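You operate a simulated robot arm through the tools that you are given. There is no shell and no other tool.

The job below is to be done with a simulated two-armed robot. You get a single attempt, and the scene is never put back.

TASK
Carry the small yellow tray with both arms and set it on the top of the box table.

The check looks at the end state, three seconds after you hand in, the way a careful person would. Anything else that was tipped, shoved, dropped, spilled or broken makes it a failure.

THE ROBOT
Two 7-joint arms with two-finger parallel grippers on one trunk, on a base that moves. Base frame: it is fixed to the floor where the robot stands at the start and does not move with it; the origin is under the middle of the robot, x ahead of it, y to its left, z up. Lengths are in m, angles in degrees, forces in N, time in s.
The left shoulder is at the start at [-0.092, 0.119, 0.825], the right one opposite. With the tool pointing down near the work surface each hand reaches from about 0.12 to 0.58 m from the robot's upright axis, wherever it stands, measured 20 degrees to its own side. Places, roughly: top of the box table [-1.1, -2.4, 0.9]. Payload 3.43 kg a hand.
Tool frame (each hand has its own): the origin (TCP) lies between the finger pads and is the grasp point; the fingertips stand 0.03 m ahead of it; z points along the fingers, y is the line along which they close. Largest opening 0.094 m; finger width 0.028, thickness 0.01; the body of the gripper, 0.05 by 0.096 m, starts 0.055 m behind the TCP.
Orientation is that of the tool frame in the base frame, as a unit quaternion [w, x, y, z]. With the fingers straight down and closing along the base's y, the tool's x points along the base's -x, its y along +y and its z along -z.

THE INTERFACE
- The arms move only by the tool drive_tool. It takes "left_plan", "right_plan" or both (then of equal length, played together; a hand with none holds still); each is a list of rows, each a list of 7 numbers: the opening in per cent of the stroke, from 0 (shut) to 100 (fully open), then the shift along the tool's x, y, z in units of 200 mm (1.0 is 200 mm), then the turn, a rotation vector about the tool's x, y, z in units of 60 degrees (1.0 is 60 degrees). In form: [[hand, dx, dy, dz, ax, ay, az], ...]. A call has 1 to 20 rows; each row is the pose to reach, as a shift and turn from the pose commanded when the call began, along the tool's axes at that moment. A call with a number of a shift or a turn outside -1 to 1 is refused whole. Each row takes 0.2 s and may step no farther than 0.05 m and 8.6 degrees from the row before; otherwise, or with a gripper value out of range, the whole call is refused. A pose out of reach is approached as far as the arm can. The call stops where the force on the tool passes 40 N (or 10 N more than at its start, if that is more) or the arm is blocked; 0.2 s more then pass. The fingers move at their own pace (about 0.153 m/s each) and stop on an object; they squeeze with about 22 N. The grip force told is the motor's: it shows also when the fingers shut on nothing. Time passes only in rows, and 0.2 s behind the last, so rows that repeat a pose let the fingers close. It gives the time, the measured TCP pose, the force on the tool (base axes), the opening and the grip force at its end, in the units of the frame above (readings bear some noise), with the torque about the TCP (base axes, N m) and any sound that the robot's microphone picked up.
- Cameras (640 x 400 px; columns grow to the right, rows downward): "scene" is now at [0.0326, 0.0149, 1.5322]; the picture's right is [0.21, -0.98, 0.00], its down [-0.74, -0.16, -0.65] and it looks along [0.63, 0.14, -0.76] (base axes); focal length 296 px, centre (320, 200). "left" rides on the left gripper at [0.076, -0.014, -0.102] in its tool frame; the picture's right is [0.18, 0.98, 0.00], its down [-0.75, 0.14, -0.64] and it looks along [-0.63, 0.12, 0.77] (tool axes); focal length 243 px, centre (320, 200). "right" rides on the right gripper at [0.076, 0.014, -0.103] in its tool frame; the picture's right is [-0.18, 0.98, 0.00], its down [-0.75, -0.14, -0.64] and it looks along [-0.63, -0.12, 0.77] (tool axes); focal length 243 px, centre (320, 200). There is no depth. A picture from a camera that has moved, and an enlarged one, comes with that camera's place and axes in the base frame and with its lens.
- grab_frame(camera): a new picture of that camera. The clock stands still meanwhile.
- lift_body(by): moves the trunk up (or, below 0, down) by that many m; the arms and the scene camera ride with it, the base frame stays. It gives what a move gives, with no picture.
- drive_base(legs): drives the robot by 1 to 6 legs, each [ahead, left, turn to the left] in m, m and degrees, along the robot's own axes; the way and the turn of a leg run together, so that a leg with both is an arc; at most 1.5 m and 180 degrees a leg. The arms and the cameras ride along, it lands a little off, and it stops where it bumps. It gives what a move gives.
- pan_tilt(pan, tilt): turns the head with the scene camera to pan (to the left, within 143 degrees either way) and tilt (down, from -29 to 69), counted from straight ahead of the robot (the tilt from the chest, where the trunk bows). It gives what a move gives.
- zoom(camera, box): a new picture of the part [left, top, right, bottom] of that camera's present view, enlarged. The clock stands still meanwhile.
- close_job(): hands the job in; it is judged then, once.

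Places have to be worked out from the pictures, the camera data and where the tool is seen. Open the grippers and draw the arms clear of the work before you hand the job in, unless the task says otherwise.

The tools are called after "Request:" by a JSON object that holds its "op" and its "data". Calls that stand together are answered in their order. drive_tool: Moves the arms, as the interface text tells. Its arguments: {"type":"object","properties":{"left_plan":{"type":"array","items":{"type":"array","items":{"type":"number"}}},"right_plan":{"type":"array","items":{"type":"array","items":{"type":"number"}}}},"required":[]} The other tools are called the same way: lift_body (by) moves the trunk up or down; drive_base (legs) drives the base; pan_tilt (pan, tilt) turns the head that bears the scene camera; grab_frame (camera) takes a picture; zoom (camera, box) takes an enlarged picture of a part of a camera's view; close_job () hands the job in.

At the start:

```text
clock: 0.0
left_ee_pos: [0.3223, 0.1669, 1.1543]
left_tool_rot: [0.0, 0.0, 1.0, 0.0]
left_ft_force: [-0.6, 0.1, -0.5]
left_ft_torque: [0.0, 0.01, -0.01]
left_opening: 0.0938
left_grasp_force: 0.0
right_ee_pos: [0.2927, -0.0571, 1.0853]
right_tool_rot: [0.0, 0.0, 1.0, 0.001]
right_ft_force: [0.1, -0.2, 0.5]
right_ft_torque: [0.04, 0.0, 0.02]
right_opening: 0.0942
right_grasp_force: 0.1
trunk travel left (down, up): [-0.25, 0.085]
robot x, y, heading: [0.0017, -0.0011, 0.0]
head pan, tilt (commanded): [12.0, 49.6]
```

scene: 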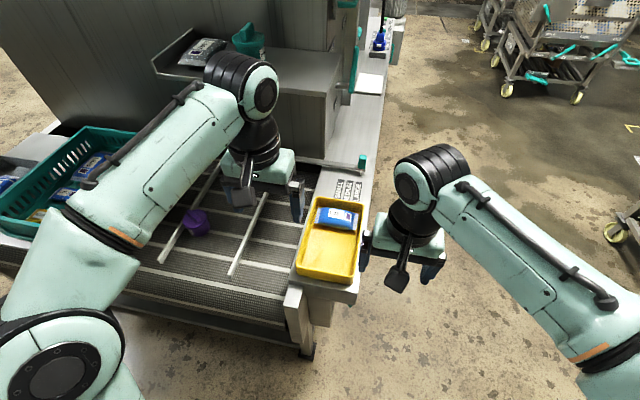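
right: 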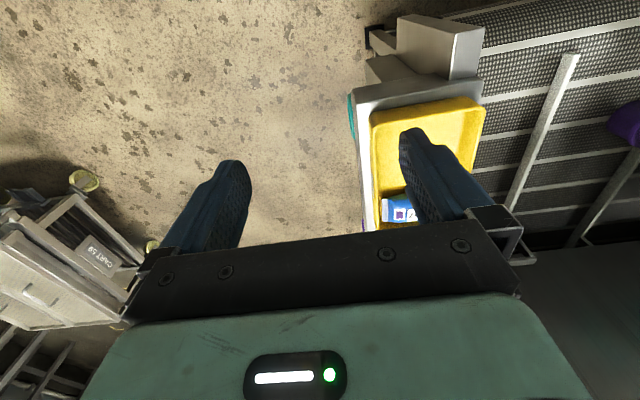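
left: 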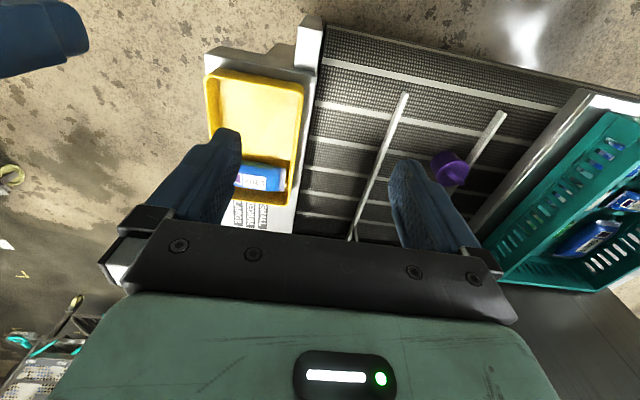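

The yellow tray sits on a ledge beside a conveyor, with a blue pack in it. I take a closer look at the tray and its surroundings before moving.

Request:
{"op": "zoom", "data": {"camera": "scene", "box": [260, 160, 420, 320]}}

Request:
{"op": "zoom", "data": {"camera": "left", "box": [160, 20, 360, 250]}}

Request:
{"op": "zoom", "data": {"camera": "right", "box": [330, 60, 530, 260]}}

```text
2.50 times, centred on (340, 240) of scene
camera zoom: at [0.0326, 0.0149, 1.5322], right [0.21, -0.98, 0.0], down [-0.74, -0.16, -0.65], along [0.63, 0.14, -0.76], focal length 741 px, centre (270, 100)
```

zoom: 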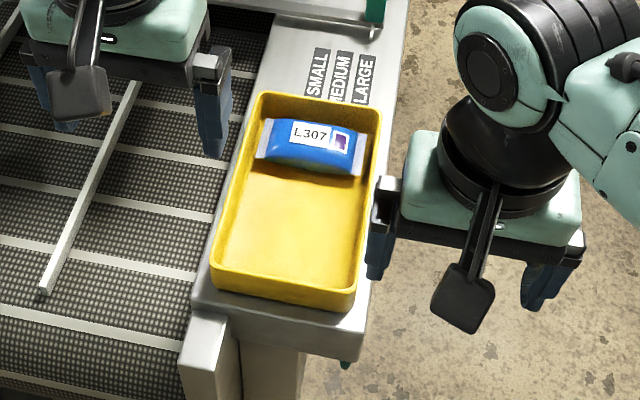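

```text
1.74 times, centred on (260, 135) of left
camera zoom: at [0.2458, 0.1544, 1.2571], right [-0.18, 0.98, 0.0], down [0.75, 0.14, 0.64], along [0.63, 0.12, -0.77], focal length 422 px, centre (424, 313)
```

zoom: 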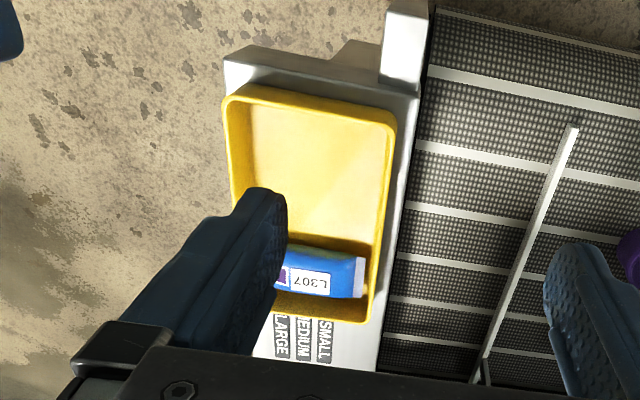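

```text
2.00 times, centred on (430, 160) of right
camera zoom: at [0.2156, -0.0422, 1.188], right [0.18, 0.98, 0.0], down [0.75, -0.14, 0.64], along [0.63, -0.12, -0.77], focal length 485 px, centre (100, 280)
```

zoom: 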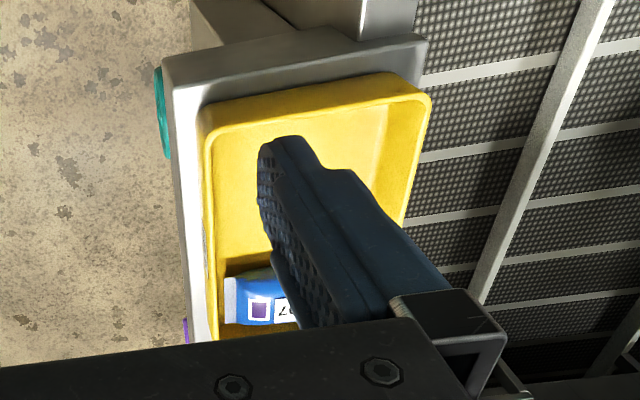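

From the scene and left views I judge the tray rim to be at z≈0.855, spanning x≈0.37–0.605 and y≈0.00–0.15. Next I turn the head towards the box table to survey the destination and the way there.

Request:
{"op": "pan_tilt", "data": {"pan": -115, "tilt": 20}}

Request:
{"op": "grab_frame", "data": {"camera": "scene"}}

Request:
{"op": "pan_tilt", "data": {"pan": -70, "tilt": 30}}

Request:
{"op": "grab_frame", "data": {"camera": "scene"}}

Request:
{"op": "pan_tilt", "data": {"pan": -140, "tilt": 30}}

Request:
{"op": "grab_frame", "data": {"camera": "scene"}}

```text
clock: 2.1
left_ee_pos: [0.3224, 0.1672, 1.1533]
left_tool_rot: [0.0, 0.0, 1.0, 0.0]
left_ft_force: [-0.1, -0.1, 0.3]
left_ft_torque: [0.0, -0.01, 0.0]
left_opening: 0.094
left_grasp_force: 0.0
right_ee_pos: [0.2919, -0.0579, 1.0858]
right_tool_rot: [0.001, -0.001, 1.0, 0.0]
right_ft_force: [0.0, -1.0, 0.1]
right_ft_torque: [0.0, 0.0, 0.05]
right_opening: 0.0943
right_grasp_force: 0.0
trunk travel left (down, up): [-0.25, 0.085]
robot x, y, heading: [-0.001, 0.0011, -0.2]
head pan, tilt (commanded): [-115.0, 20.0]
```

```text
taken
camera scene: at [-0.0824, -0.0856, 1.5772], right [-0.91, 0.42, 0.0], down [0.14, 0.31, -0.94], along [-0.4, -0.85, -0.34], focal length 296 px, centre (320, 200)
```

scene: 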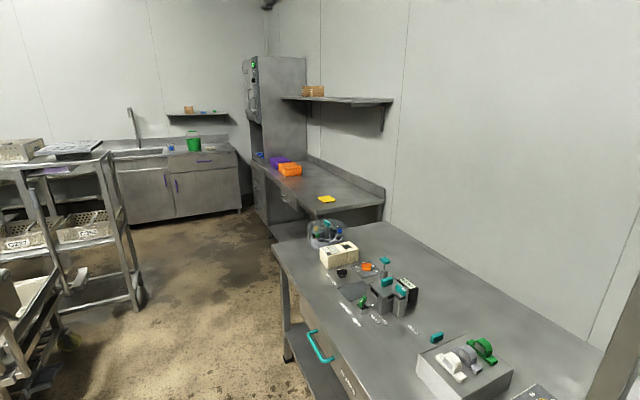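

```text
clock: 3.2
left_ee_pos: [0.3234, 0.1676, 1.1542]
left_tool_rot: [0.0, 0.0, 1.0, -0.001]
left_ft_force: [0.2, -0.4, 0.1]
left_ft_torque: [0.01, 0.0, -0.03]
left_opening: 0.0939
left_grasp_force: 0.1
right_ee_pos: [0.2912, -0.058, 1.0852]
right_tool_rot: [0.001, 0.0, 1.0, 0.0]
right_ft_force: [0.1, -0.9, 0.3]
right_ft_torque: [-0.03, 0.02, -0.02]
right_opening: 0.0941
right_grasp_force: 0.0
trunk travel left (down, up): [-0.25, 0.085]
robot x, y, heading: [-0.0003, 0.0008, 0.0]
head pan, tilt (commanded): [-70.0, 30.0]
```

```text
taken
camera scene: at [-0.0123, -0.0862, 1.5611], right [-0.94, -0.34, 0.0], down [-0.17, 0.47, -0.87], along [0.3, -0.81, -0.5], focal length 296 px, centre (320, 200)
```

scene: 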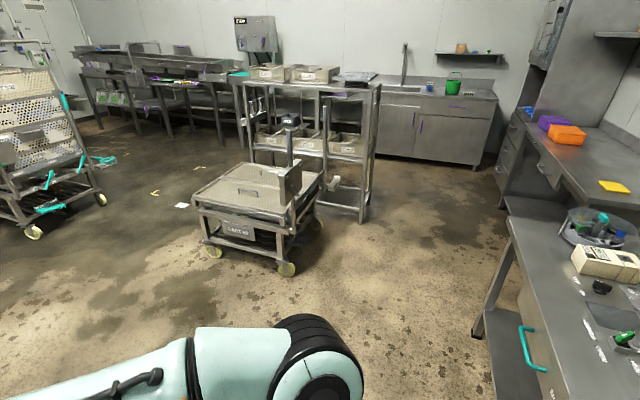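

```text
clock: 4.6
left_ee_pos: [0.3236, 0.1676, 1.1555]
left_tool_rot: [0.0, -0.001, 1.0, 0.0]
left_ft_force: [0.7, 0.6, -1.4]
left_ft_torque: [-0.02, 0.0, -0.01]
left_opening: 0.094
left_grasp_force: 0.1
right_ee_pos: [0.2926, -0.0574, 1.0846]
right_tool_rot: [0.0, 0.0, 1.0, 0.0]
right_ft_force: [0.9, 0.4, 0.5]
right_ft_torque: [-0.01, -0.02, 0.03]
right_opening: 0.0944
right_grasp_force: 0.0
trunk travel left (down, up): [-0.25, 0.085]
robot x, y, heading: [0.0028, -0.0029, 0.0]
head pan, tilt (commanded): [-140.0, 30.0]
```

```text
taken
camera scene: at [-0.1124, -0.0594, 1.5611], right [-0.64, 0.77, 0.0], down [0.38, 0.32, -0.87], along [-0.66, -0.56, -0.5], focal length 296 px, centre (320, 200)
```

scene: 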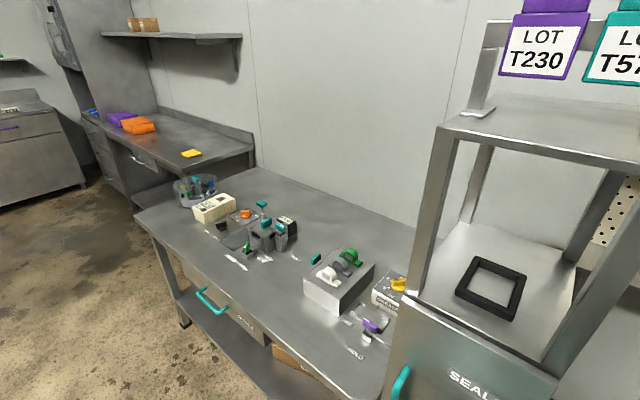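

The table carrying the purple and orange boxes matches the given spot (about [-1.1, -2.4, 0.9]); a tool bench lies between, and a cart and a rack stand on the far side. I enlarge the table and its front to find the free area.

Request:
{"op": "pan_tilt", "data": {"pan": -112, "tilt": 22}}

Request:
{"op": "zoom", "data": {"camera": "scene", "box": [200, 80, 420, 260]}}

Request:
{"op": "pan_tilt", "data": {"pan": -90, "tilt": 50}}

Request:
{"op": "grab_frame", "data": {"camera": "scene"}}

Request:
{"op": "pan_tilt", "data": {"pan": -30, "tilt": 45}}

Request:
{"op": "grab_frame", "data": {"camera": "scene"}}

Request:
{"op": "pan_tilt", "data": {"pan": 0, "tilt": 65}}

Request:
{"op": "grab_frame", "data": {"camera": "scene"}}

Request:
{"op": "pan_tilt", "data": {"pan": 140, "tilt": 45}}

Request:
{"op": "grab_frame", "data": {"camera": "scene"}}

Request:
{"op": "pan_tilt", "data": {"pan": -140, "tilt": 60}}

Request:
{"op": "grab_frame", "data": {"camera": "scene"}}

```text
clock: 5.5
left_ee_pos: [0.3223, 0.1679, 1.1545]
left_tool_rot: [0.0, 0.0, 1.0, 0.0]
left_ft_force: [-0.6, 0.1, 0.3]
left_ft_torque: [-0.01, 0.01, 0.02]
left_opening: 0.0941
left_grasp_force: 0.0
right_ee_pos: [0.292, -0.0574, 1.0851]
right_tool_rot: [-0.001, 0.0, 1.0, 0.0]
right_ft_force: [-0.1, 0.9, -0.4]
right_ft_torque: [-0.02, 0.0, 0.02]
right_opening: 0.0938
right_grasp_force: 0.0
trunk travel left (down, up): [-0.25, 0.085]
robot x, y, heading: [-0.0015, 0.0001, 0.0]
head pan, tilt (commanded): [-112.0, 22.0]
```

```text
2.22 times, centred on (310, 170) of scene
camera zoom: at [-0.078, -0.0872, 1.5739], right [-0.93, 0.38, 0.0], down [0.14, 0.35, -0.93], along [-0.35, -0.86, -0.37], focal length 659 px, centre (342, 267)
```

zoom: 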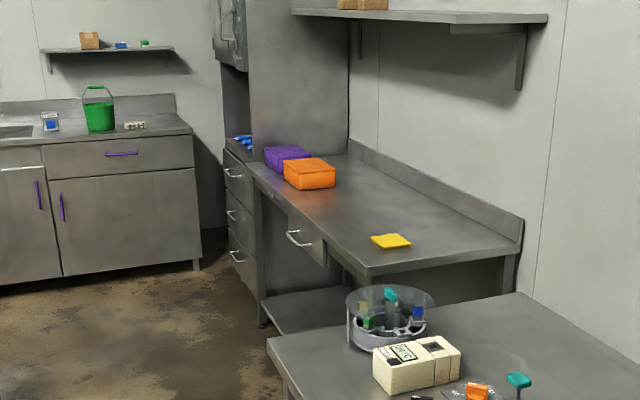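

```text
clock: 6.5
left_ee_pos: [0.321, 0.1664, 1.1548]
left_tool_rot: [-0.001, 0.0, 1.0, 0.001]
left_ft_force: [-0.2, 0.4, 0.0]
left_ft_torque: [0.05, 0.03, 0.0]
left_opening: 0.0941
left_grasp_force: 0.1
right_ee_pos: [0.2913, -0.0582, 1.0857]
right_tool_rot: [0.0, 0.0, 1.0, -0.001]
right_ft_force: [0.0, -0.1, 0.4]
right_ft_torque: [-0.02, 0.0, 0.01]
right_opening: 0.094
right_grasp_force: 0.1
trunk travel left (down, up): [-0.25, 0.085]
robot x, y, heading: [-0.0059, 0.005, 0.2]
head pan, tilt (commanded): [-90.0, 50.0]
```

```text
taken
camera scene: at [-0.0432, -0.0782, 1.5317], right [-1.0, 0.0, 0.0], down [0.0, 0.77, -0.64], along [0.0, -0.64, -0.77], focal length 296 px, centre (320, 200)
```

scene: 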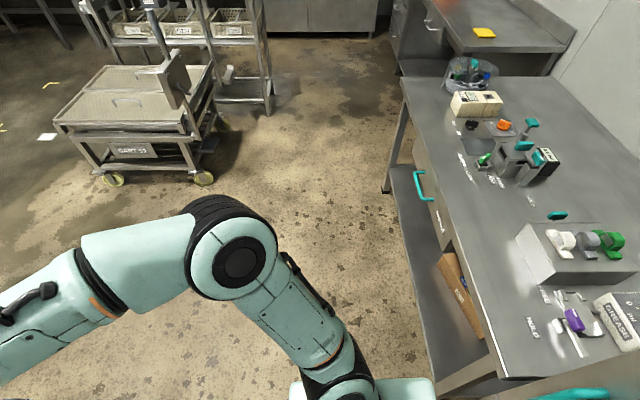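

```text
clock: 7.8
left_ee_pos: [0.323, 0.167, 1.1549]
left_tool_rot: [0.001, 0.0, 1.0, 0.0]
left_ft_force: [0.1, 0.3, 0.0]
left_ft_torque: [0.01, -0.01, 0.01]
left_opening: 0.0941
left_grasp_force: 0.1
right_ee_pos: [0.2916, -0.0574, 1.0851]
right_tool_rot: [0.0, 0.0, 1.0, 0.0]
right_ft_force: [0.5, 0.0, 0.6]
right_ft_torque: [0.02, 0.01, -0.01]
right_opening: 0.094
right_grasp_force: 0.1
trunk travel left (down, up): [-0.25, 0.085]
robot x, y, heading: [0.0012, 0.0015, -0.2]
head pan, tilt (commanded): [-30.0, 45.0]
```

```text
taken
camera scene: at [0.0272, -0.0419, 1.5385], right [-0.5, -0.87, 0.0], down [-0.61, 0.35, -0.71], along [0.61, -0.35, -0.71], focal length 296 px, centre (320, 200)
```

scene: 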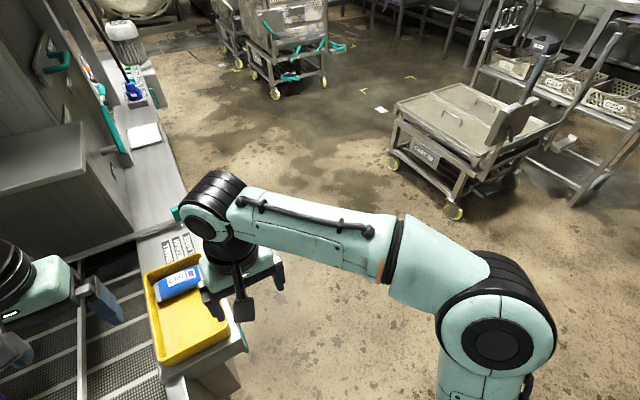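

```text
clock: 8.7
left_ee_pos: [0.3228, 0.168, 1.1535]
left_tool_rot: [0.001, 0.0, 1.0, 0.0]
left_ft_force: [0.5, -0.3, 0.7]
left_ft_torque: [0.0, 0.02, 0.0]
left_opening: 0.094
left_grasp_force: 0.0
right_ee_pos: [0.2913, -0.0572, 1.0873]
right_tool_rot: [0.0, 0.0, 1.0, 0.0]
right_ft_force: [0.2, 0.0, 0.7]
right_ft_torque: [0.0, 0.0, -0.02]
right_opening: 0.0942
right_grasp_force: 0.1
trunk travel left (down, up): [-0.25, 0.085]
robot x, y, heading: [-0.0001, -0.0021, 0.1]
head pan, tilt (commanded): [0.0, 65.0]
```

```text
taken
camera scene: at [0.0176, -0.0013, 1.5135], right [0.0, -1.0, 0.0], down [-0.91, 0.0, -0.42], along [0.42, 0.0, -0.91], focal length 296 px, centre (320, 200)
```

scene: 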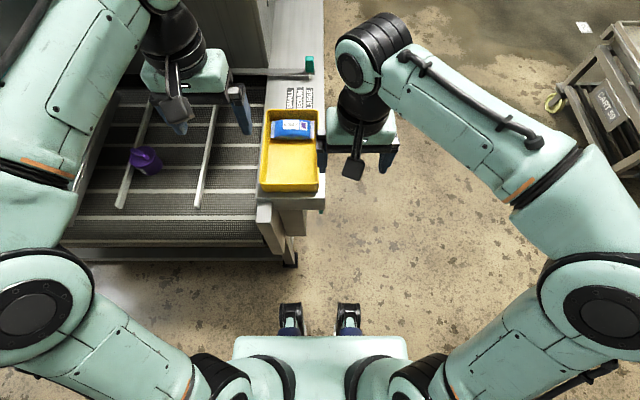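

```text
clock: 10.9
left_ee_pos: [0.3216, 0.1661, 1.1557]
left_tool_rot: [0.0, 0.001, 1.0, 0.0]
left_ft_force: [0.4, -0.3, -0.3]
left_ft_torque: [0.02, -0.03, 0.0]
left_opening: 0.0939
left_grasp_force: 0.1
right_ee_pos: [0.2924, -0.0574, 1.0859]
right_tool_rot: [0.0, -0.001, 1.0, 0.0]
right_ft_force: [-0.5, -0.4, 0.1]
right_ft_torque: [0.02, 0.0, 0.03]
right_opening: 0.0942
right_grasp_force: 0.0
trunk travel left (down, up): [-0.25, 0.085]
robot x, y, heading: [-0.0013, 0.0016, 0.1]
head pan, tilt (commanded): [140.0, 45.0]
```

```text
taken
camera scene: at [-0.1054, 0.0511, 1.5385], right [0.64, 0.77, 0.0], down [0.54, -0.45, -0.71], along [-0.54, 0.45, -0.71], focal length 296 px, centre (320, 200)
```

scene: 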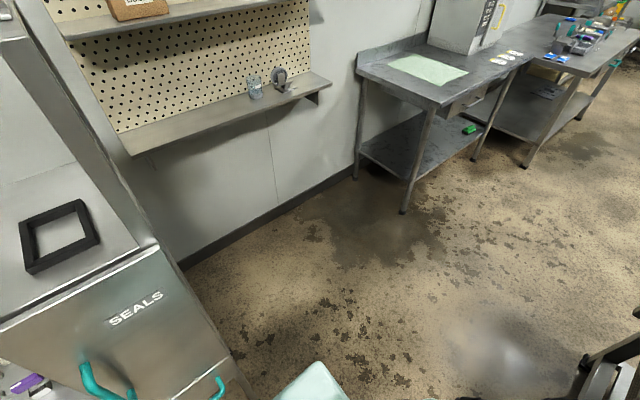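

```text
clock: 14.8
left_ee_pos: [0.3216, 0.1671, 1.1539]
left_tool_rot: [0.0, 0.001, 1.0, 0.0]
left_ft_force: [0.6, 0.1, 0.4]
left_ft_torque: [-0.02, 0.0, 0.01]
left_opening: 0.094
left_grasp_force: 0.1
right_ee_pos: [0.2924, -0.0564, 1.0852]
right_tool_rot: [0.0, 0.0, 1.0, 0.0]
right_ft_force: [-0.9, -0.4, 0.5]
right_ft_torque: [0.02, 0.01, 0.02]
right_opening: 0.0941
right_grasp_force: 0.2
trunk travel left (down, up): [-0.25, 0.085]
robot x, y, heading: [-0.0003, 0.0031, -0.0]
head pan, tilt (commanded): [-140.0, 60.0]
```

```text
taken
camera scene: at [-0.0942, -0.0441, 1.519], right [-0.64, 0.77, 0.0], down [0.66, 0.56, -0.5], along [-0.38, -0.32, -0.87], focal length 296 px, centre (320, 200)
```

scene: 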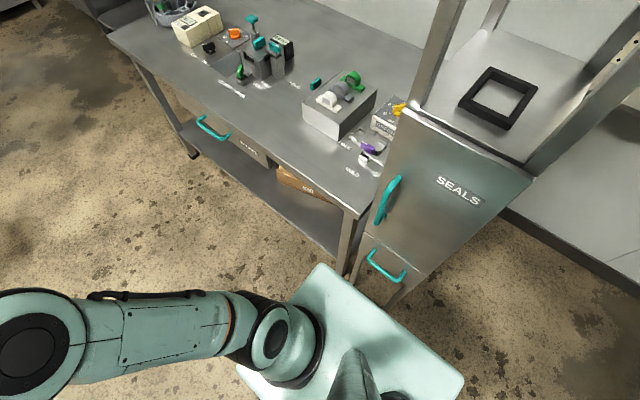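

The table (top spanning x≈-0.75…-1.3, y≈-1.6…-3.0) has a free patch around y≈-2.1 between the yellow pad and the orange box. I first bring both hands above the tray's long sides at z≈1.0 with the fingers half open, and point the head at the tray.

Request:
{"op": "pan_tilt", "data": {"pan": 10, "tilt": 55}}

Request:
{"op": "drive_tool", "data": {"left_plan": [[60, -0.1162, -0.0143, 0.11, 0, 0, 0], [60, -0.2324, -0.0286, 0.22, 0, 0, 0], [60, -0.3486, -0.0429, 0.33, 0, 0, 0], [60, -0.4648, -0.0571, 0.44, 0, 0, 0], [60, -0.581, -0.0714, 0.55, 0, 0, 0], [60, -0.6972, -0.0857, 0.66, 0, 0, 0], [60, -0.8135, -0.1, 0.77, 0, 0, 0], [60, -0.8135, -0.1, 0.77, 0, 0, 0]], "right_plan": [[60, -0.1375, 0.0432, 0.0611, 0, 0, 0], [60, -0.275, 0.0864, 0.1221, 0, 0, 0], [60, -0.4125, 0.1296, 0.1832, 0, 0, 0], [60, -0.55, 0.1729, 0.2443, 0, 0, 0], [60, -0.6875, 0.2161, 0.3054, 0, 0, 0], [60, -0.825, 0.2593, 0.3664, 0, 0, 0], [60, -0.9625, 0.3025, 0.4275, 0, 0, 0], [60, -0.9625, 0.3025, 0.4275, 0, 0, 0]]}}

Request:
{"op": "grab_frame", "data": {"camera": "scene"}}

Request:
{"op": "grab_frame", "data": {"camera": "left"}}

Request:
{"op": "grab_frame", "data": {"camera": "right"}}

```text
clock: 17.2
left_ee_pos: [0.3221, 0.1682, 1.1542]
left_tool_rot: [-0.001, 0.001, 1.0, 0.0]
left_ft_force: [0.3, 0.0, -0.3]
left_ft_torque: [0.0, -0.01, -0.01]
left_opening: 0.0943
left_grasp_force: 0.0
right_ee_pos: [0.2914, -0.0571, 1.0846]
right_tool_rot: [0.0, 0.0, 1.0, 0.0]
right_ft_force: [-0.8, 1.0, -1.1]
right_ft_torque: [-0.01, 0.03, 0.02]
right_opening: 0.094
right_grasp_force: 0.1
trunk travel left (down, up): [-0.25, 0.085]
robot x, y, heading: [-0.0025, 0.0048, -0.2]
head pan, tilt (commanded): [10.0, 55.0]
```

```text
clock: 19.0
left_ee_pos: [0.4846, 0.1474, 0.9991]
left_tool_rot: [0.001, 0.0, 1.0, 0.0]
left_ft_force: [0.4, 0.2, 0.6]
left_ft_torque: [0.05, 0.0, 0.0]
left_opening: 0.0565
left_grasp_force: 0.0
right_ee_pos: [0.4833, 0.0023, 1.0007]
right_tool_rot: [0.001, -0.001, 1.0, 0.0]
right_ft_force: [-1.3, 0.1, 0.7]
right_ft_torque: [0.04, 0.01, -0.01]
right_opening: 0.0562
right_grasp_force: 0.1
trunk travel left (down, up): [-0.25, 0.085]
robot x, y, heading: [-0.0032, -0.0013, 0.0]
head pan, tilt (commanded): [10.0, 55.0]
```

```text
taken
camera scene: at [0.0262, 0.0103, 1.5251], right [0.17, -0.98, 0.0], down [-0.81, -0.14, -0.57], along [0.57, 0.1, -0.82], focal length 296 px, centre (320, 200)
```

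scene: 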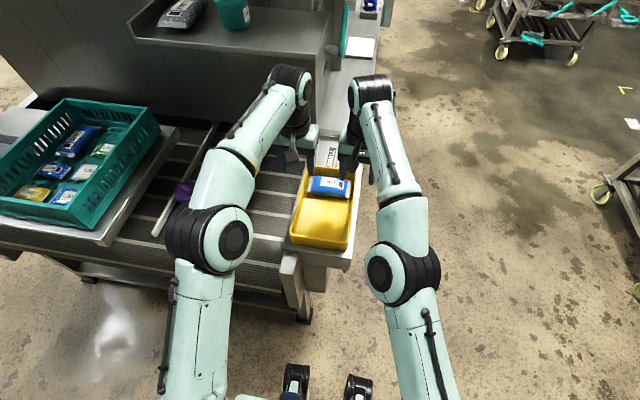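

```text
taken
camera left: at [0.4079, 0.1337, 1.1032], right [-0.18, 0.98, 0.0], down [0.75, 0.14, 0.64], along [0.63, 0.12, -0.77], focal length 243 px, centre (320, 200)
```

left: 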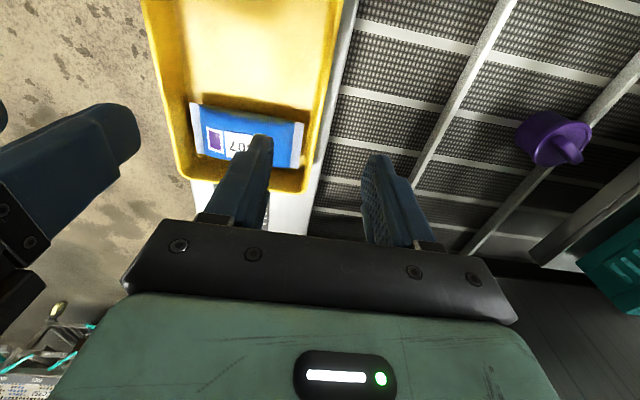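

```text
taken
camera right: at [0.4056, 0.0181, 1.1028], right [0.18, 0.98, 0.0], down [0.75, -0.14, 0.64], along [0.63, -0.12, -0.77], focal length 243 px, centre (320, 200)
```

right: 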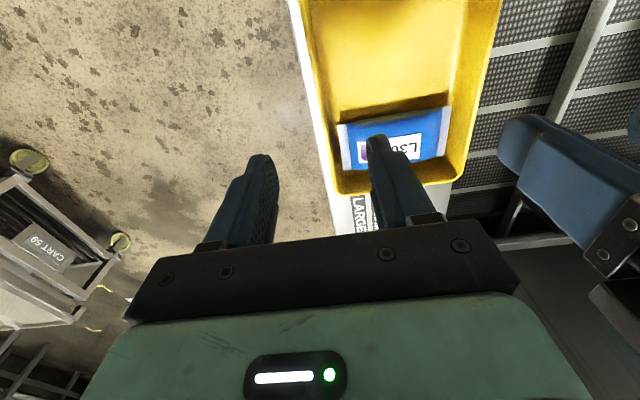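

The hands are over the tray sides. I enlarge the wrist views to measure the rim edges more accurately.

Request:
{"op": "zoom", "data": {"camera": "left", "box": [140, 0, 400, 200]}}

Request:
{"op": "zoom", "data": {"camera": "right", "box": [270, 0, 530, 200]}}

Request:
{"op": "zoom", "data": {"camera": "scene", "box": [260, 120, 400, 270]}}

```text
2.00 times, centred on (270, 100) of left
camera zoom: at [0.4079, 0.1337, 1.1032], right [-0.18, 0.98, 0.0], down [0.75, 0.14, 0.64], along [0.63, 0.12, -0.77], focal length 485 px, centre (420, 400)
```

zoom: 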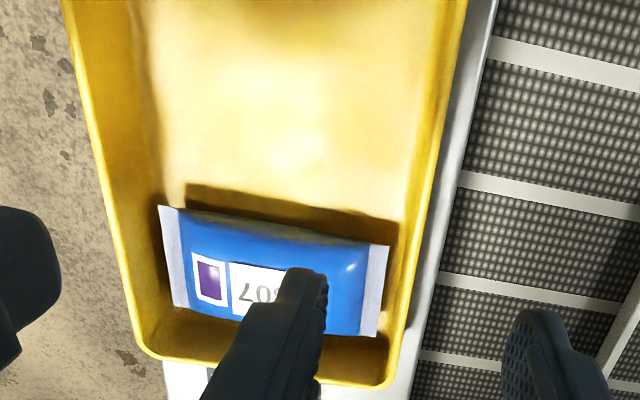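

```text
2.00 times, centred on (400, 100) of right
camera zoom: at [0.4056, 0.0181, 1.1028], right [0.18, 0.98, 0.0], down [0.75, -0.14, 0.64], along [0.63, -0.12, -0.77], focal length 485 px, centre (160, 400)
```

zoom: 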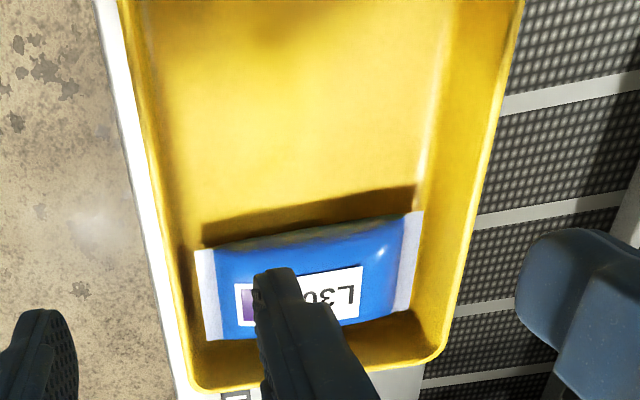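

```text
2.67 times, centred on (330, 195) of scene
camera zoom: at [0.0262, 0.0103, 1.5251], right [0.17, -0.98, 0.0], down [-0.81, -0.14, -0.57], along [0.57, 0.1, -0.82], focal length 791 px, centre (293, 213)
```

zoom: 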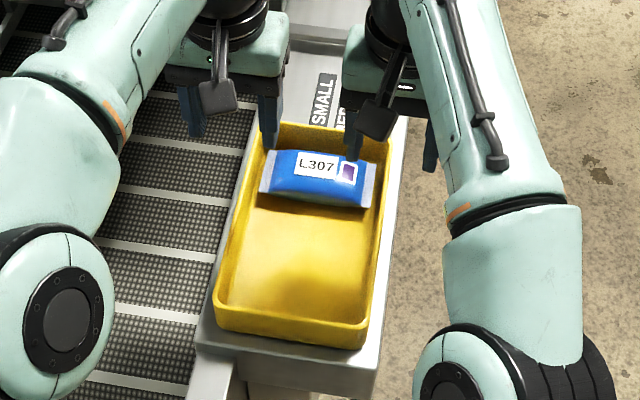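

Triangulating the rim between the two wrist cameras puts it at z≈0.8715 (higher than my first estimate), with the left wall at y≈0.148 and the right wall at y≈0.0055. I descend to z≈0.92 (tips ~2 cm above the rim) at x≈0.495, short of the pack, and check again.

Request:
{"op": "drive_tool", "data": {"left_plan": [[60, -0.0125, 0.001, 0.1, 0, 0, 0], [60, -0.025, 0.002, 0.2, 0, 0, 0], [60, -0.0375, 0.003, 0.3, 0, 0, 0], [60, -0.05, 0.0035, 0.4, 0, 0, 0], [60, -0.05, 0.0035, 0.4, 0, 0, 0]], "right_plan": [[60, -0.0125, 0.003, 0.1, 0, 0, 0], [60, -0.025, 0.006, 0.2, 0, 0, 0], [60, -0.0375, 0.009, 0.3, 0, 0, 0], [60, -0.0525, 0.012, 0.4, 0, 0, 0], [60, -0.0525, 0.012, 0.4, 0, 0, 0]]}}

Request:
{"op": "grab_frame", "data": {"camera": "left"}}

Request:
{"op": "grab_frame", "data": {"camera": "right"}}

Request:
{"op": "zoom", "data": {"camera": "scene", "box": [260, 120, 400, 270]}}

```text
clock: 20.2
left_ee_pos: [0.496, 0.147, 0.9203]
left_tool_rot: [0.0, 0.001, 1.0, -0.001]
left_ft_force: [0.1, -1.2, -0.4]
left_ft_torque: [0.04, 0.01, 0.0]
left_opening: 0.0562
left_grasp_force: 0.1
right_ee_pos: [0.5062, 0.0102, 0.9214]
right_tool_rot: [-0.001, 0.0, 1.0, 0.001]
right_ft_force: [0.0, -0.6, 0.5]
right_ft_torque: [-0.02, 0.04, -0.01]
right_opening: 0.0563
right_grasp_force: 0.0
right hand out of reach, approached as far as the arm can: row 2, 3, 4, 5
trunk travel left (down, up): [-0.25, 0.085]
robot x, y, heading: [-0.0045, 0.0002, -0.3]
head pan, tilt (commanded): [10.0, 55.0]
```

```text
taken
camera left: at [0.4188, 0.1341, 1.0235], right [-0.18, 0.98, 0.0], down [0.75, 0.14, 0.64], along [0.63, 0.12, -0.77], focal length 243 px, centre (320, 200)
```

left: 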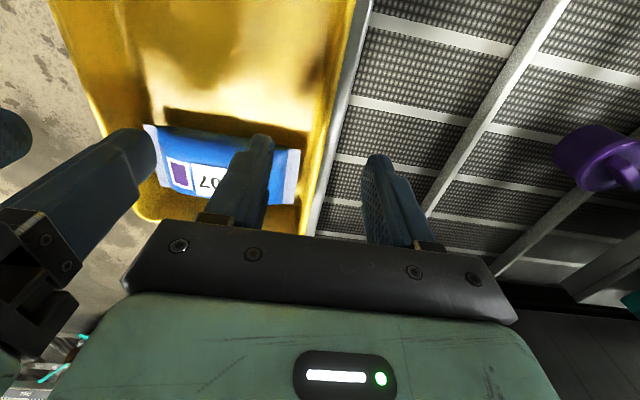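

```text
taken
camera right: at [0.4289, 0.0248, 1.0235], right [0.18, 0.98, 0.0], down [0.75, -0.14, 0.64], along [0.63, -0.12, -0.77], focal length 243 px, centre (320, 200)
```

right: 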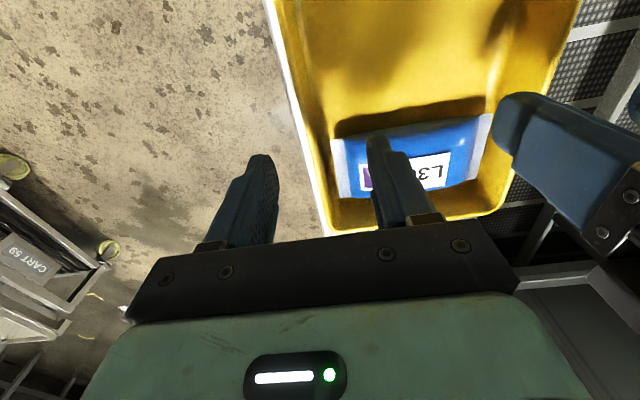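

```text
2.67 times, centred on (330, 195) of scene
camera zoom: at [0.0276, 0.0113, 1.5251], right [0.17, -0.98, 0.0], down [-0.81, -0.14, -0.57], along [0.56, 0.1, -0.82], focal length 791 px, centre (293, 213)
```

zoom: 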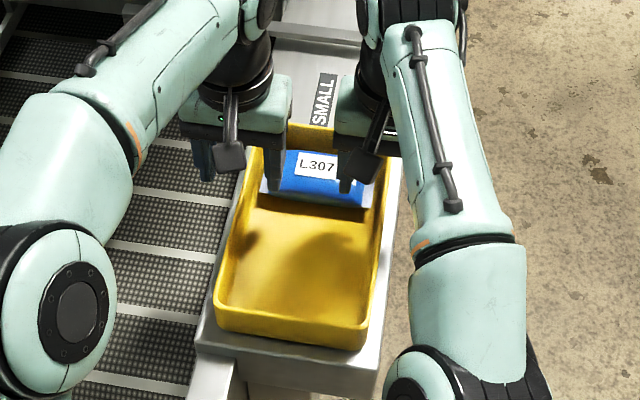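

The right hand could not reach its spot across the midline (it ended at x≈0.506, y≈0.010). I raise both hands again, then shift the base left about 0.076 m so the tray is centred between both arms.

Request:
{"op": "drive_tool", "data": {"left_plan": [[60, 0, 0, -0.1, 0, 0, 0], [60, 0, 0, -0.2, 0, 0, 0], [60, 0, 0, -0.3, 0, 0, 0], [60, 0, 0, -0.4, 0, 0, 0], [60, 0, 0, -0.4, 0, 0, 0]], "right_plan": [[60, 0, 0, -0.1, 0, 0, 0], [60, 0, 0, -0.2, 0, 0, 0], [60, 0, 0, -0.3, 0, 0, 0], [60, 0, 0, -0.4, 0, 0, 0], [60, 0, 0, -0.4, 0, 0, 0]]}}

Request:
{"op": "drive_base", "data": {"legs": [[0, 0.076, 0]]}}

```text
clock: 21.4
left_ee_pos: [0.4967, 0.1491, 1.0008]
left_tool_rot: [0.0, 0.0, 1.0, 0.0]
left_ft_force: [-0.1, -0.3, 0.3]
left_ft_torque: [0.01, -0.04, -0.02]
left_opening: 0.0566
left_grasp_force: 0.0
right_ee_pos: [0.4846, 0.0006, 0.9979]
right_tool_rot: [0.0, 0.0, 1.0, 0.0]
right_ft_force: [0.1, 0.1, -0.3]
right_ft_torque: [-0.02, 0.0, -0.04]
right_opening: 0.0565
right_grasp_force: 0.1
right hand out of reach, approached as far as the arm can: row 1, 2, 3, 4, 5
trunk travel left (down, up): [-0.25, 0.085]
robot x, y, heading: [0.0023, -0.0019, 0.2]
head pan, tilt (commanded): [10.0, 55.0]
```

```text
clock: 22.7
left_ee_pos: [0.4958, 0.2231, 1.0]
left_tool_rot: [0.0, 0.001, 1.0, -0.001]
left_ft_force: [0.0, -0.2, -0.1]
left_ft_torque: [0.01, -0.01, 0.02]
left_opening: 0.0565
left_grasp_force: 0.0
right_ee_pos: [0.485, 0.0759, 0.9975]
right_tool_rot: [-0.001, 0.001, 1.0, 0.0]
right_ft_force: [-0.7, 0.7, 0.2]
right_ft_torque: [0.0, 0.0, 0.0]
right_opening: 0.0563
right_grasp_force: 0.1
trunk travel left (down, up): [-0.25, 0.085]
robot x, y, heading: [0.0004, 0.0767, -0.2]
head pan, tilt (commanded): [10.0, 55.0]
```

The base is now at y≈0.077. I shift both hands right by about 0.075 m to sit over the tray walls again, staying at z≈1.0.

Request:
{"op": "drive_tool", "data": {"left_plan": [[60, 0, -0.094, 0, 0, 0, 0], [60, 0, -0.188, 0, 0, 0, 0], [60, 0, -0.282, 0, 0, 0, 0], [60, 0, -0.376, 0, 0, 0, 0], [60, 0, -0.376, 0, 0, 0, 0]], "right_plan": [[60, 0, -0.094, 0, 0, 0, 0], [60, 0, -0.188, 0, 0, 0, 0], [60, 0, -0.282, 0, 0, 0, 0], [60, 0, -0.376, 0, 0, 0, 0], [60, 0, -0.376, 0, 0, 0, 0]]}}

```text
clock: 23.9
left_ee_pos: [0.4953, 0.1486, 1.0012]
left_tool_rot: [0.001, 0.001, 1.0, 0.0]
left_ft_force: [0.7, -0.2, -0.6]
left_ft_torque: [-0.02, 0.03, 0.01]
left_opening: 0.0564
left_grasp_force: 0.1
right_ee_pos: [0.4989, 0.0032, 1.002]
right_tool_rot: [-0.001, 0.001, 1.0, 0.0]
right_ft_force: [0.3, 1.0, 0.3]
right_ft_torque: [-0.01, 0.02, -0.02]
right_opening: 0.0565
right_grasp_force: 0.0
right hand out of reach, approached as far as the arm can: row 2, 3, 4, 5
trunk travel left (down, up): [-0.25, 0.085]
robot x, y, heading: [-0.0021, 0.0743, 0.1]
head pan, tilt (commanded): [10.0, 55.0]
```

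The right hand is still reported at its limit (off by a few mm) although the left is fine at the mirrored place. I look at the arms' posture.

Request:
{"op": "pan_tilt", "data": {"pan": 0, "tilt": 60}}

Request:
{"op": "grab_frame", "data": {"camera": "scene"}}

```text
clock: 24.6
left_ee_pos: [0.4962, 0.1474, 1.0014]
left_tool_rot: [0.0, 0.001, 1.0, 0.0]
left_ft_force: [0.1, -0.2, 0.1]
left_ft_torque: [0.02, -0.02, 0.02]
left_opening: 0.0564
left_grasp_force: 0.1
right_ee_pos: [0.4978, 0.0013, 1.0025]
right_tool_rot: [-0.001, 0.001, 1.0, 0.0]
right_ft_force: [-0.7, 0.1, -1.3]
right_ft_torque: [0.0, 0.03, 0.0]
right_opening: 0.0565
right_grasp_force: 0.2
trunk travel left (down, up): [-0.25, 0.085]
robot x, y, heading: [0.0056, 0.0721, -0.2]
head pan, tilt (commanded): [0.0, 60.0]
```

```text
taken
camera scene: at [0.0236, 0.0739, 1.5191], right [0.0, -1.0, 0.0], down [-0.87, 0.0, -0.5], along [0.5, 0.0, -0.87], focal length 296 px, centre (320, 200)
```

scene: 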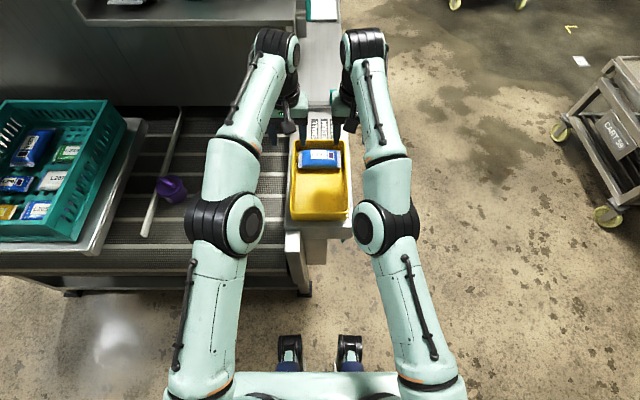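

The arms look nearly straight at this height, so the limit seems to be plain reach. There is about 0.2 m free between the base front and the conveyor leg, so I drive ahead 0.06 m and pull the hands back by the same amount so they stay over the tray walls.

Request:
{"op": "drive_base", "data": {"legs": [[0.06, 0, 0]]}}

Request:
{"op": "drive_tool", "data": {"left_plan": [[60, 0.1, 0, 0, 0, 0, 0], [60, 0.2, 0, 0, 0, 0, 0], [60, 0.3, 0, 0, 0, 0, 0], [60, 0.3, 0, 0, 0, 0, 0]], "right_plan": [[60, 0.1, 0, 0, 0, 0, 0], [60, 0.2, 0, 0, 0, 0, 0], [60, 0.3, 0, 0, 0, 0, 0], [60, 0.3, 0, 0, 0, 0, 0]]}}

```text
clock: 25.6
left_ee_pos: [0.5582, 0.148, 1.0002]
left_tool_rot: [0.0, 0.001, 1.0, 0.001]
left_ft_force: [-0.3, 0.5, 0.3]
left_ft_torque: [-0.02, 0.0, -0.01]
left_opening: 0.0564
left_grasp_force: 0.0
right_ee_pos: [0.5578, 0.002, 1.0022]
right_tool_rot: [-0.001, 0.001, 1.0, -0.001]
right_ft_force: [-0.1, 0.6, 0.5]
right_ft_torque: [0.04, 0.01, 0.0]
right_opening: 0.0566
right_grasp_force: 0.0
trunk travel left (down, up): [-0.25, 0.085]
robot x, y, heading: [0.0625, 0.0743, -0.4]
head pan, tilt (commanded): [0.0, 60.0]
```

```text
clock: 26.6
left_ee_pos: [0.4964, 0.1474, 0.9996]
left_tool_rot: [0.0, 0.001, 1.0, 0.0]
left_ft_force: [-1.1, 0.3, 0.6]
left_ft_torque: [-0.01, 0.0, -0.03]
left_opening: 0.0563
left_grasp_force: 0.0
right_ee_pos: [0.5485, 0.0088, 1.0186]
right_tool_rot: [-0.001, 0.002, 1.0, 0.0]
right_ft_force: [0.5, -0.1, -0.9]
right_ft_torque: [-0.02, 0.02, 0.0]
right_opening: 0.0564
right_grasp_force: 0.0
right hand out of reach, approached as far as the arm can: row 1, 2, 3, 4
trunk travel left (down, up): [-0.25, 0.085]
robot x, y, heading: [0.0585, 0.0777, -0.1]
head pan, tilt (commanded): [0.0, 60.0]
```

The right arm seems stuck in a bad elbow posture: it cannot even retract. I free it by moving the right hand back, outwards to its own side and slightly up, where its workspace is comfortable.

Request:
{"op": "drive_tool", "data": {"right_plan": [[60, 0.09, -0.083, -0.03, 0, 0, 0], [60, 0.18, -0.166, -0.06, 0, 0, 0], [60, 0.27, -0.249, -0.09, 0, 0, 0], [60, 0.36, -0.332, -0.12, 0, 0, 0], [60, 0.45, -0.415, -0.15, 0, 0, 0], [60, 0.45, -0.415, -0.15, 0, 0, 0]]}}

Request:
{"op": "grab_frame", "data": {"camera": "scene"}}

```text
clock: 28.0
left_ee_pos: [0.4964, 0.1498, 0.9989]
left_tool_rot: [-0.001, 0.001, 1.0, 0.0]
left_ft_force: [0.1, 0.4, -0.7]
left_ft_torque: [-0.02, 0.03, 0.03]
left_opening: 0.0561
left_grasp_force: 0.0
right_ee_pos: [0.4621, -0.0729, 1.0491]
right_tool_rot: [0.003, 0.003, 1.0, 0.002]
right_ft_force: [-0.8, 0.5, -1.0]
right_ft_torque: [-0.08, -0.06, -0.01]
right_opening: 0.0562
right_grasp_force: 0.1
right hand out of reach, approached as far as the arm can: row 1, 2, 3, 4
trunk travel left (down, up): [-0.25, 0.085]
robot x, y, heading: [0.0612, 0.0765, -0.1]
head pan, tilt (commanded): [0.0, 60.0]
```

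```text
taken
camera scene: at [0.0848, 0.0755, 1.5187], right [0.0, -1.0, 0.0], down [-0.87, 0.0, -0.5], along [0.5, 0.0, -0.87], focal length 296 px, centre (320, 200)
```

scene: 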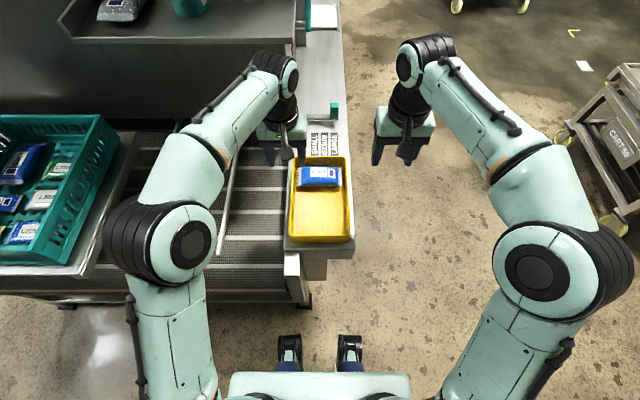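

The right arm is free again with its elbow out, mirroring the left one. Now I bring the right hand over the right wall with the shorter reach (0.435 m ahead of the robot).

Request:
{"op": "drive_tool", "data": {"right_plan": [[60, -0.034, 0.078, 0.049, 0, 0, 0], [60, -0.068, 0.156, 0.098, 0, 0, 0], [60, -0.102, 0.234, 0.147, 0, 0, 0], [60, -0.136, 0.312, 0.196, 0, 0, 0], [60, -0.17, 0.39, 0.245, 0, 0, 0], [60, -0.17, 0.39, 0.245, 0, 0, 0]]}}

```text
clock: 29.4
left_ee_pos: [0.4965, 0.1472, 0.9998]
left_tool_rot: [0.0, 0.001, 1.0, -0.001]
left_ft_force: [0.0, -0.1, -0.1]
left_ft_torque: [0.0, -0.02, -0.02]
left_opening: 0.0562
left_grasp_force: 0.2
right_ee_pos: [0.4928, 0.0064, 1.0006]
right_tool_rot: [0.0, 0.001, 1.0, -0.001]
right_ft_force: [-0.9, 0.5, 0.4]
right_ft_torque: [0.0, 0.01, -0.01]
right_opening: 0.0564
right_grasp_force: 0.0
trunk travel left (down, up): [-0.25, 0.085]
robot x, y, heading: [0.0614, 0.0702, -0.1]
head pan, tilt (commanded): [0.0, 60.0]
```

Both hands are now in reach at (0.496, 0.148) and (0.494, 0.006). I descend both to z≈0.92 and look through the wrist cameras.

Request:
{"op": "drive_tool", "data": {"left_plan": [[60, 0, 0, 0.1, 0, 0, 0], [60, 0, 0, 0.2, 0, 0, 0], [60, 0, 0, 0.3, 0, 0, 0], [60, 0, 0, 0.4, 0, 0, 0], [60, 0, 0, 0.4, 0, 0, 0]], "right_plan": [[60, 0, 0, 0.1, 0, 0, 0], [60, 0, 0, 0.2, 0, 0, 0], [60, 0, 0, 0.3, 0, 0, 0], [60, 0, 0, 0.4, 0, 0, 0], [60, 0, 0, 0.4, 0, 0, 0]]}}

Request:
{"op": "grab_frame", "data": {"camera": "left"}}

Request:
{"op": "grab_frame", "data": {"camera": "right"}}

Request:
{"op": "zoom", "data": {"camera": "scene", "box": [240, 100, 400, 270]}}

```text
clock: 30.6
left_ee_pos: [0.497, 0.1475, 0.921]
left_tool_rot: [0.0, 0.001, 1.0, 0.0]
left_ft_force: [0.3, -1.1, -0.8]
left_ft_torque: [0.06, 0.01, -0.04]
left_opening: 0.0564
left_grasp_force: 0.1
right_ee_pos: [0.4933, 0.0045, 0.9203]
right_tool_rot: [-0.001, 0.001, 1.0, 0.0]
right_ft_force: [0.1, 0.2, -0.3]
right_ft_torque: [0.03, -0.01, -0.04]
right_opening: 0.0564
right_grasp_force: 0.0
trunk travel left (down, up): [-0.25, 0.085]
robot x, y, heading: [0.0586, 0.0772, -0.2]
head pan, tilt (commanded): [0.0, 60.0]
```

```text
taken
camera left: at [0.4196, 0.1335, 1.0229], right [-0.18, 0.98, 0.0], down [0.75, 0.14, 0.64], along [0.63, 0.12, -0.77], focal length 243 px, centre (320, 200)
```

left: 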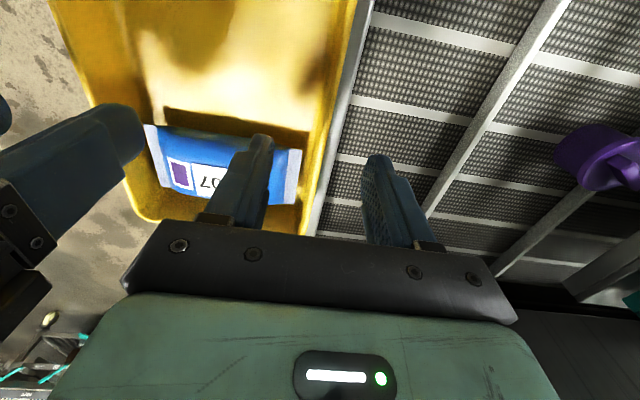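

```text
taken
camera right: at [0.4168, 0.0204, 1.0226], right [0.19, 0.98, 0.0], down [0.75, -0.14, 0.64], along [0.63, -0.12, -0.77], focal length 243 px, centre (320, 200)
```

right: 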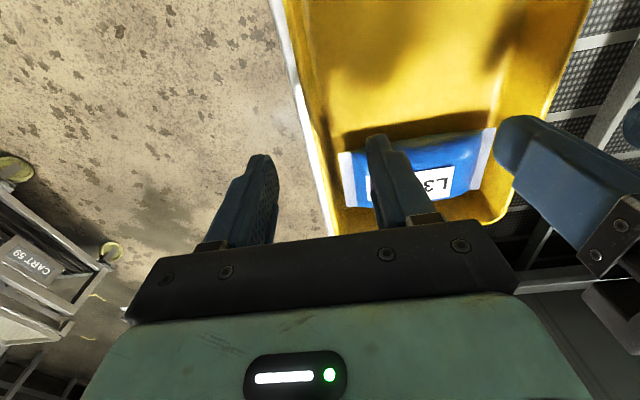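

```text
2.35 times, centred on (320, 185) of scene
camera zoom: at [0.0835, 0.0737, 1.5191], right [0.0, -1.0, 0.0], down [-0.87, 0.0, -0.5], along [0.5, 0.0, -0.87], focal length 698 px, centre (320, 235)
```

zoom: 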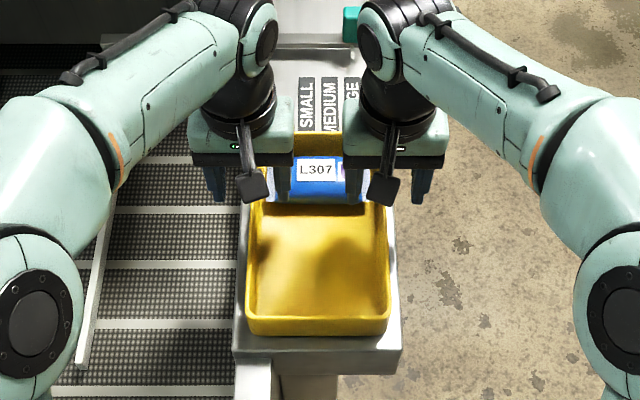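

I enlarge both wrist views around the walls to check the alignment of the finger gaps with the rims.

Request:
{"op": "zoom", "data": {"camera": "left", "box": [200, 40, 440, 240]}}

Request:
{"op": "zoom", "data": {"camera": "right", "box": [200, 40, 440, 240]}}

```text
2.00 times, centred on (320, 140) of left
camera zoom: at [0.4196, 0.1335, 1.0229], right [-0.18, 0.98, 0.0], down [0.75, 0.14, 0.64], along [0.63, 0.12, -0.77], focal length 485 px, centre (320, 320)
```

zoom: 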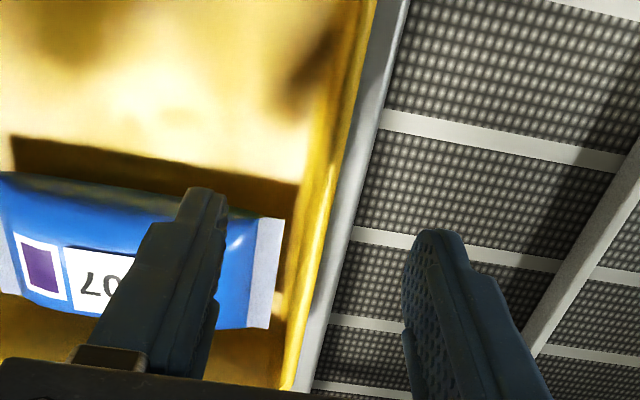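

```text
2.00 times, centred on (320, 140) of right
camera zoom: at [0.4168, 0.0204, 1.0226], right [0.19, 0.98, 0.0], down [0.75, -0.14, 0.64], along [0.63, -0.12, -0.77], focal length 485 px, centre (320, 320)
```

zoom: 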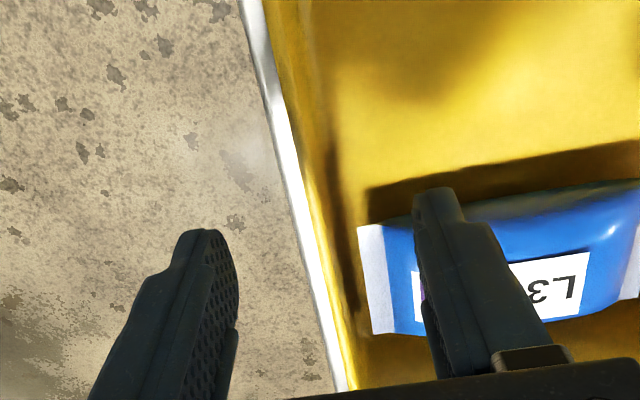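

The rims read at y≈0.1495 (left) and y≈0.006 (right), so I nudge the left hand 1.5 mm outwards and lower both hands to z≈0.863 with tips about 1.5 cm above the ledge.

Request:
{"op": "drive_tool", "data": {"left_plan": [[60, 0, 0.0075, 0.06, 0, 0, 0], [60, 0, 0.0075, 0.12, 0, 0, 0], [60, 0, 0.0075, 0.18, 0, 0, 0], [60, 0, 0.0075, 0.24, 0, 0, 0], [60, 0, 0.0075, 0.285, 0, 0, 0], [60, 0, 0.0075, 0.285, 0, 0, 0]], "right_plan": [[60, 0, 0.003, 0.06, 0, 0, 0], [60, 0, 0.003, 0.12, 0, 0, 0], [60, 0, 0.003, 0.18, 0, 0, 0], [60, 0, 0.003, 0.24, 0, 0, 0], [60, 0, 0.003, 0.285, 0, 0, 0], [60, 0, 0.003, 0.285, 0, 0, 0]]}}

Request:
{"op": "zoom", "data": {"camera": "scene", "box": [240, 100, 400, 270]}}

Request:
{"op": "grab_frame", "data": {"camera": "left"}}

Request:
{"op": "grab_frame", "data": {"camera": "right"}}

```text
clock: 32.0
left_ee_pos: [0.4965, 0.1492, 0.8618]
left_tool_rot: [0.0, 0.001, 1.0, 0.0]
left_ft_force: [-0.8, 0.3, -0.4]
left_ft_torque: [0.01, 0.05, 0.02]
left_opening: 0.0563
left_grasp_force: 0.1
right_ee_pos: [0.4932, 0.0065, 0.8646]
right_tool_rot: [0.0, 0.0, 1.0, 0.0]
right_ft_force: [-0.7, 0.1, 0.4]
right_ft_torque: [-0.02, -0.01, -0.01]
right_opening: 0.0563
right_grasp_force: 0.0
trunk travel left (down, up): [-0.25, 0.085]
robot x, y, heading: [0.0596, 0.0751, -0.2]
head pan, tilt (commanded): [0.0, 60.0]
```

```text
2.35 times, centred on (320, 185) of scene
camera zoom: at [0.0837, 0.0737, 1.519], right [0.0, -1.0, 0.0], down [-0.87, 0.0, -0.5], along [0.5, 0.0, -0.87], focal length 698 px, centre (320, 235)
```

zoom: 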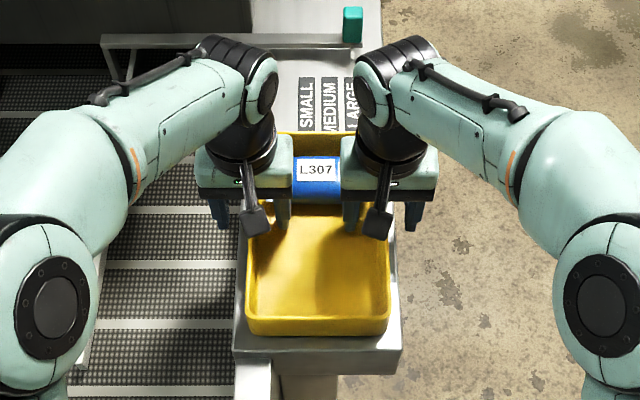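

```text
taken
camera left: at [0.4196, 0.1362, 0.9654], right [-0.18, 0.98, 0.0], down [0.75, 0.14, 0.64], along [0.63, 0.12, -0.77], focal length 243 px, centre (320, 200)
```

left: 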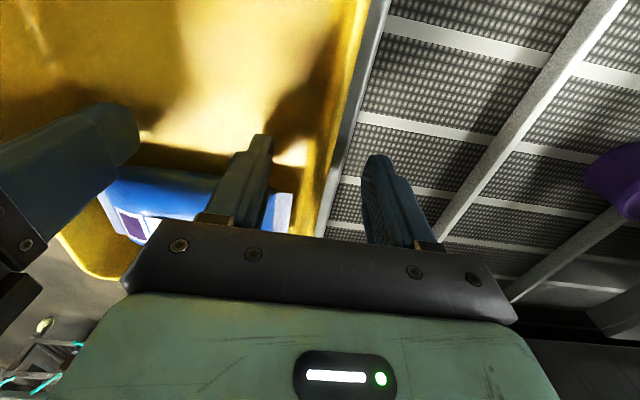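

```text
taken
camera right: at [0.4163, 0.0214, 0.9668], right [0.19, 0.98, 0.0], down [0.75, -0.14, 0.64], along [0.63, -0.12, -0.77], focal length 243 px, centre (320, 200)
```

right: 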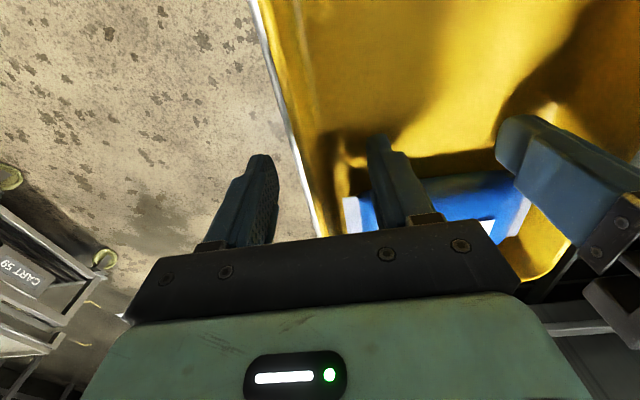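

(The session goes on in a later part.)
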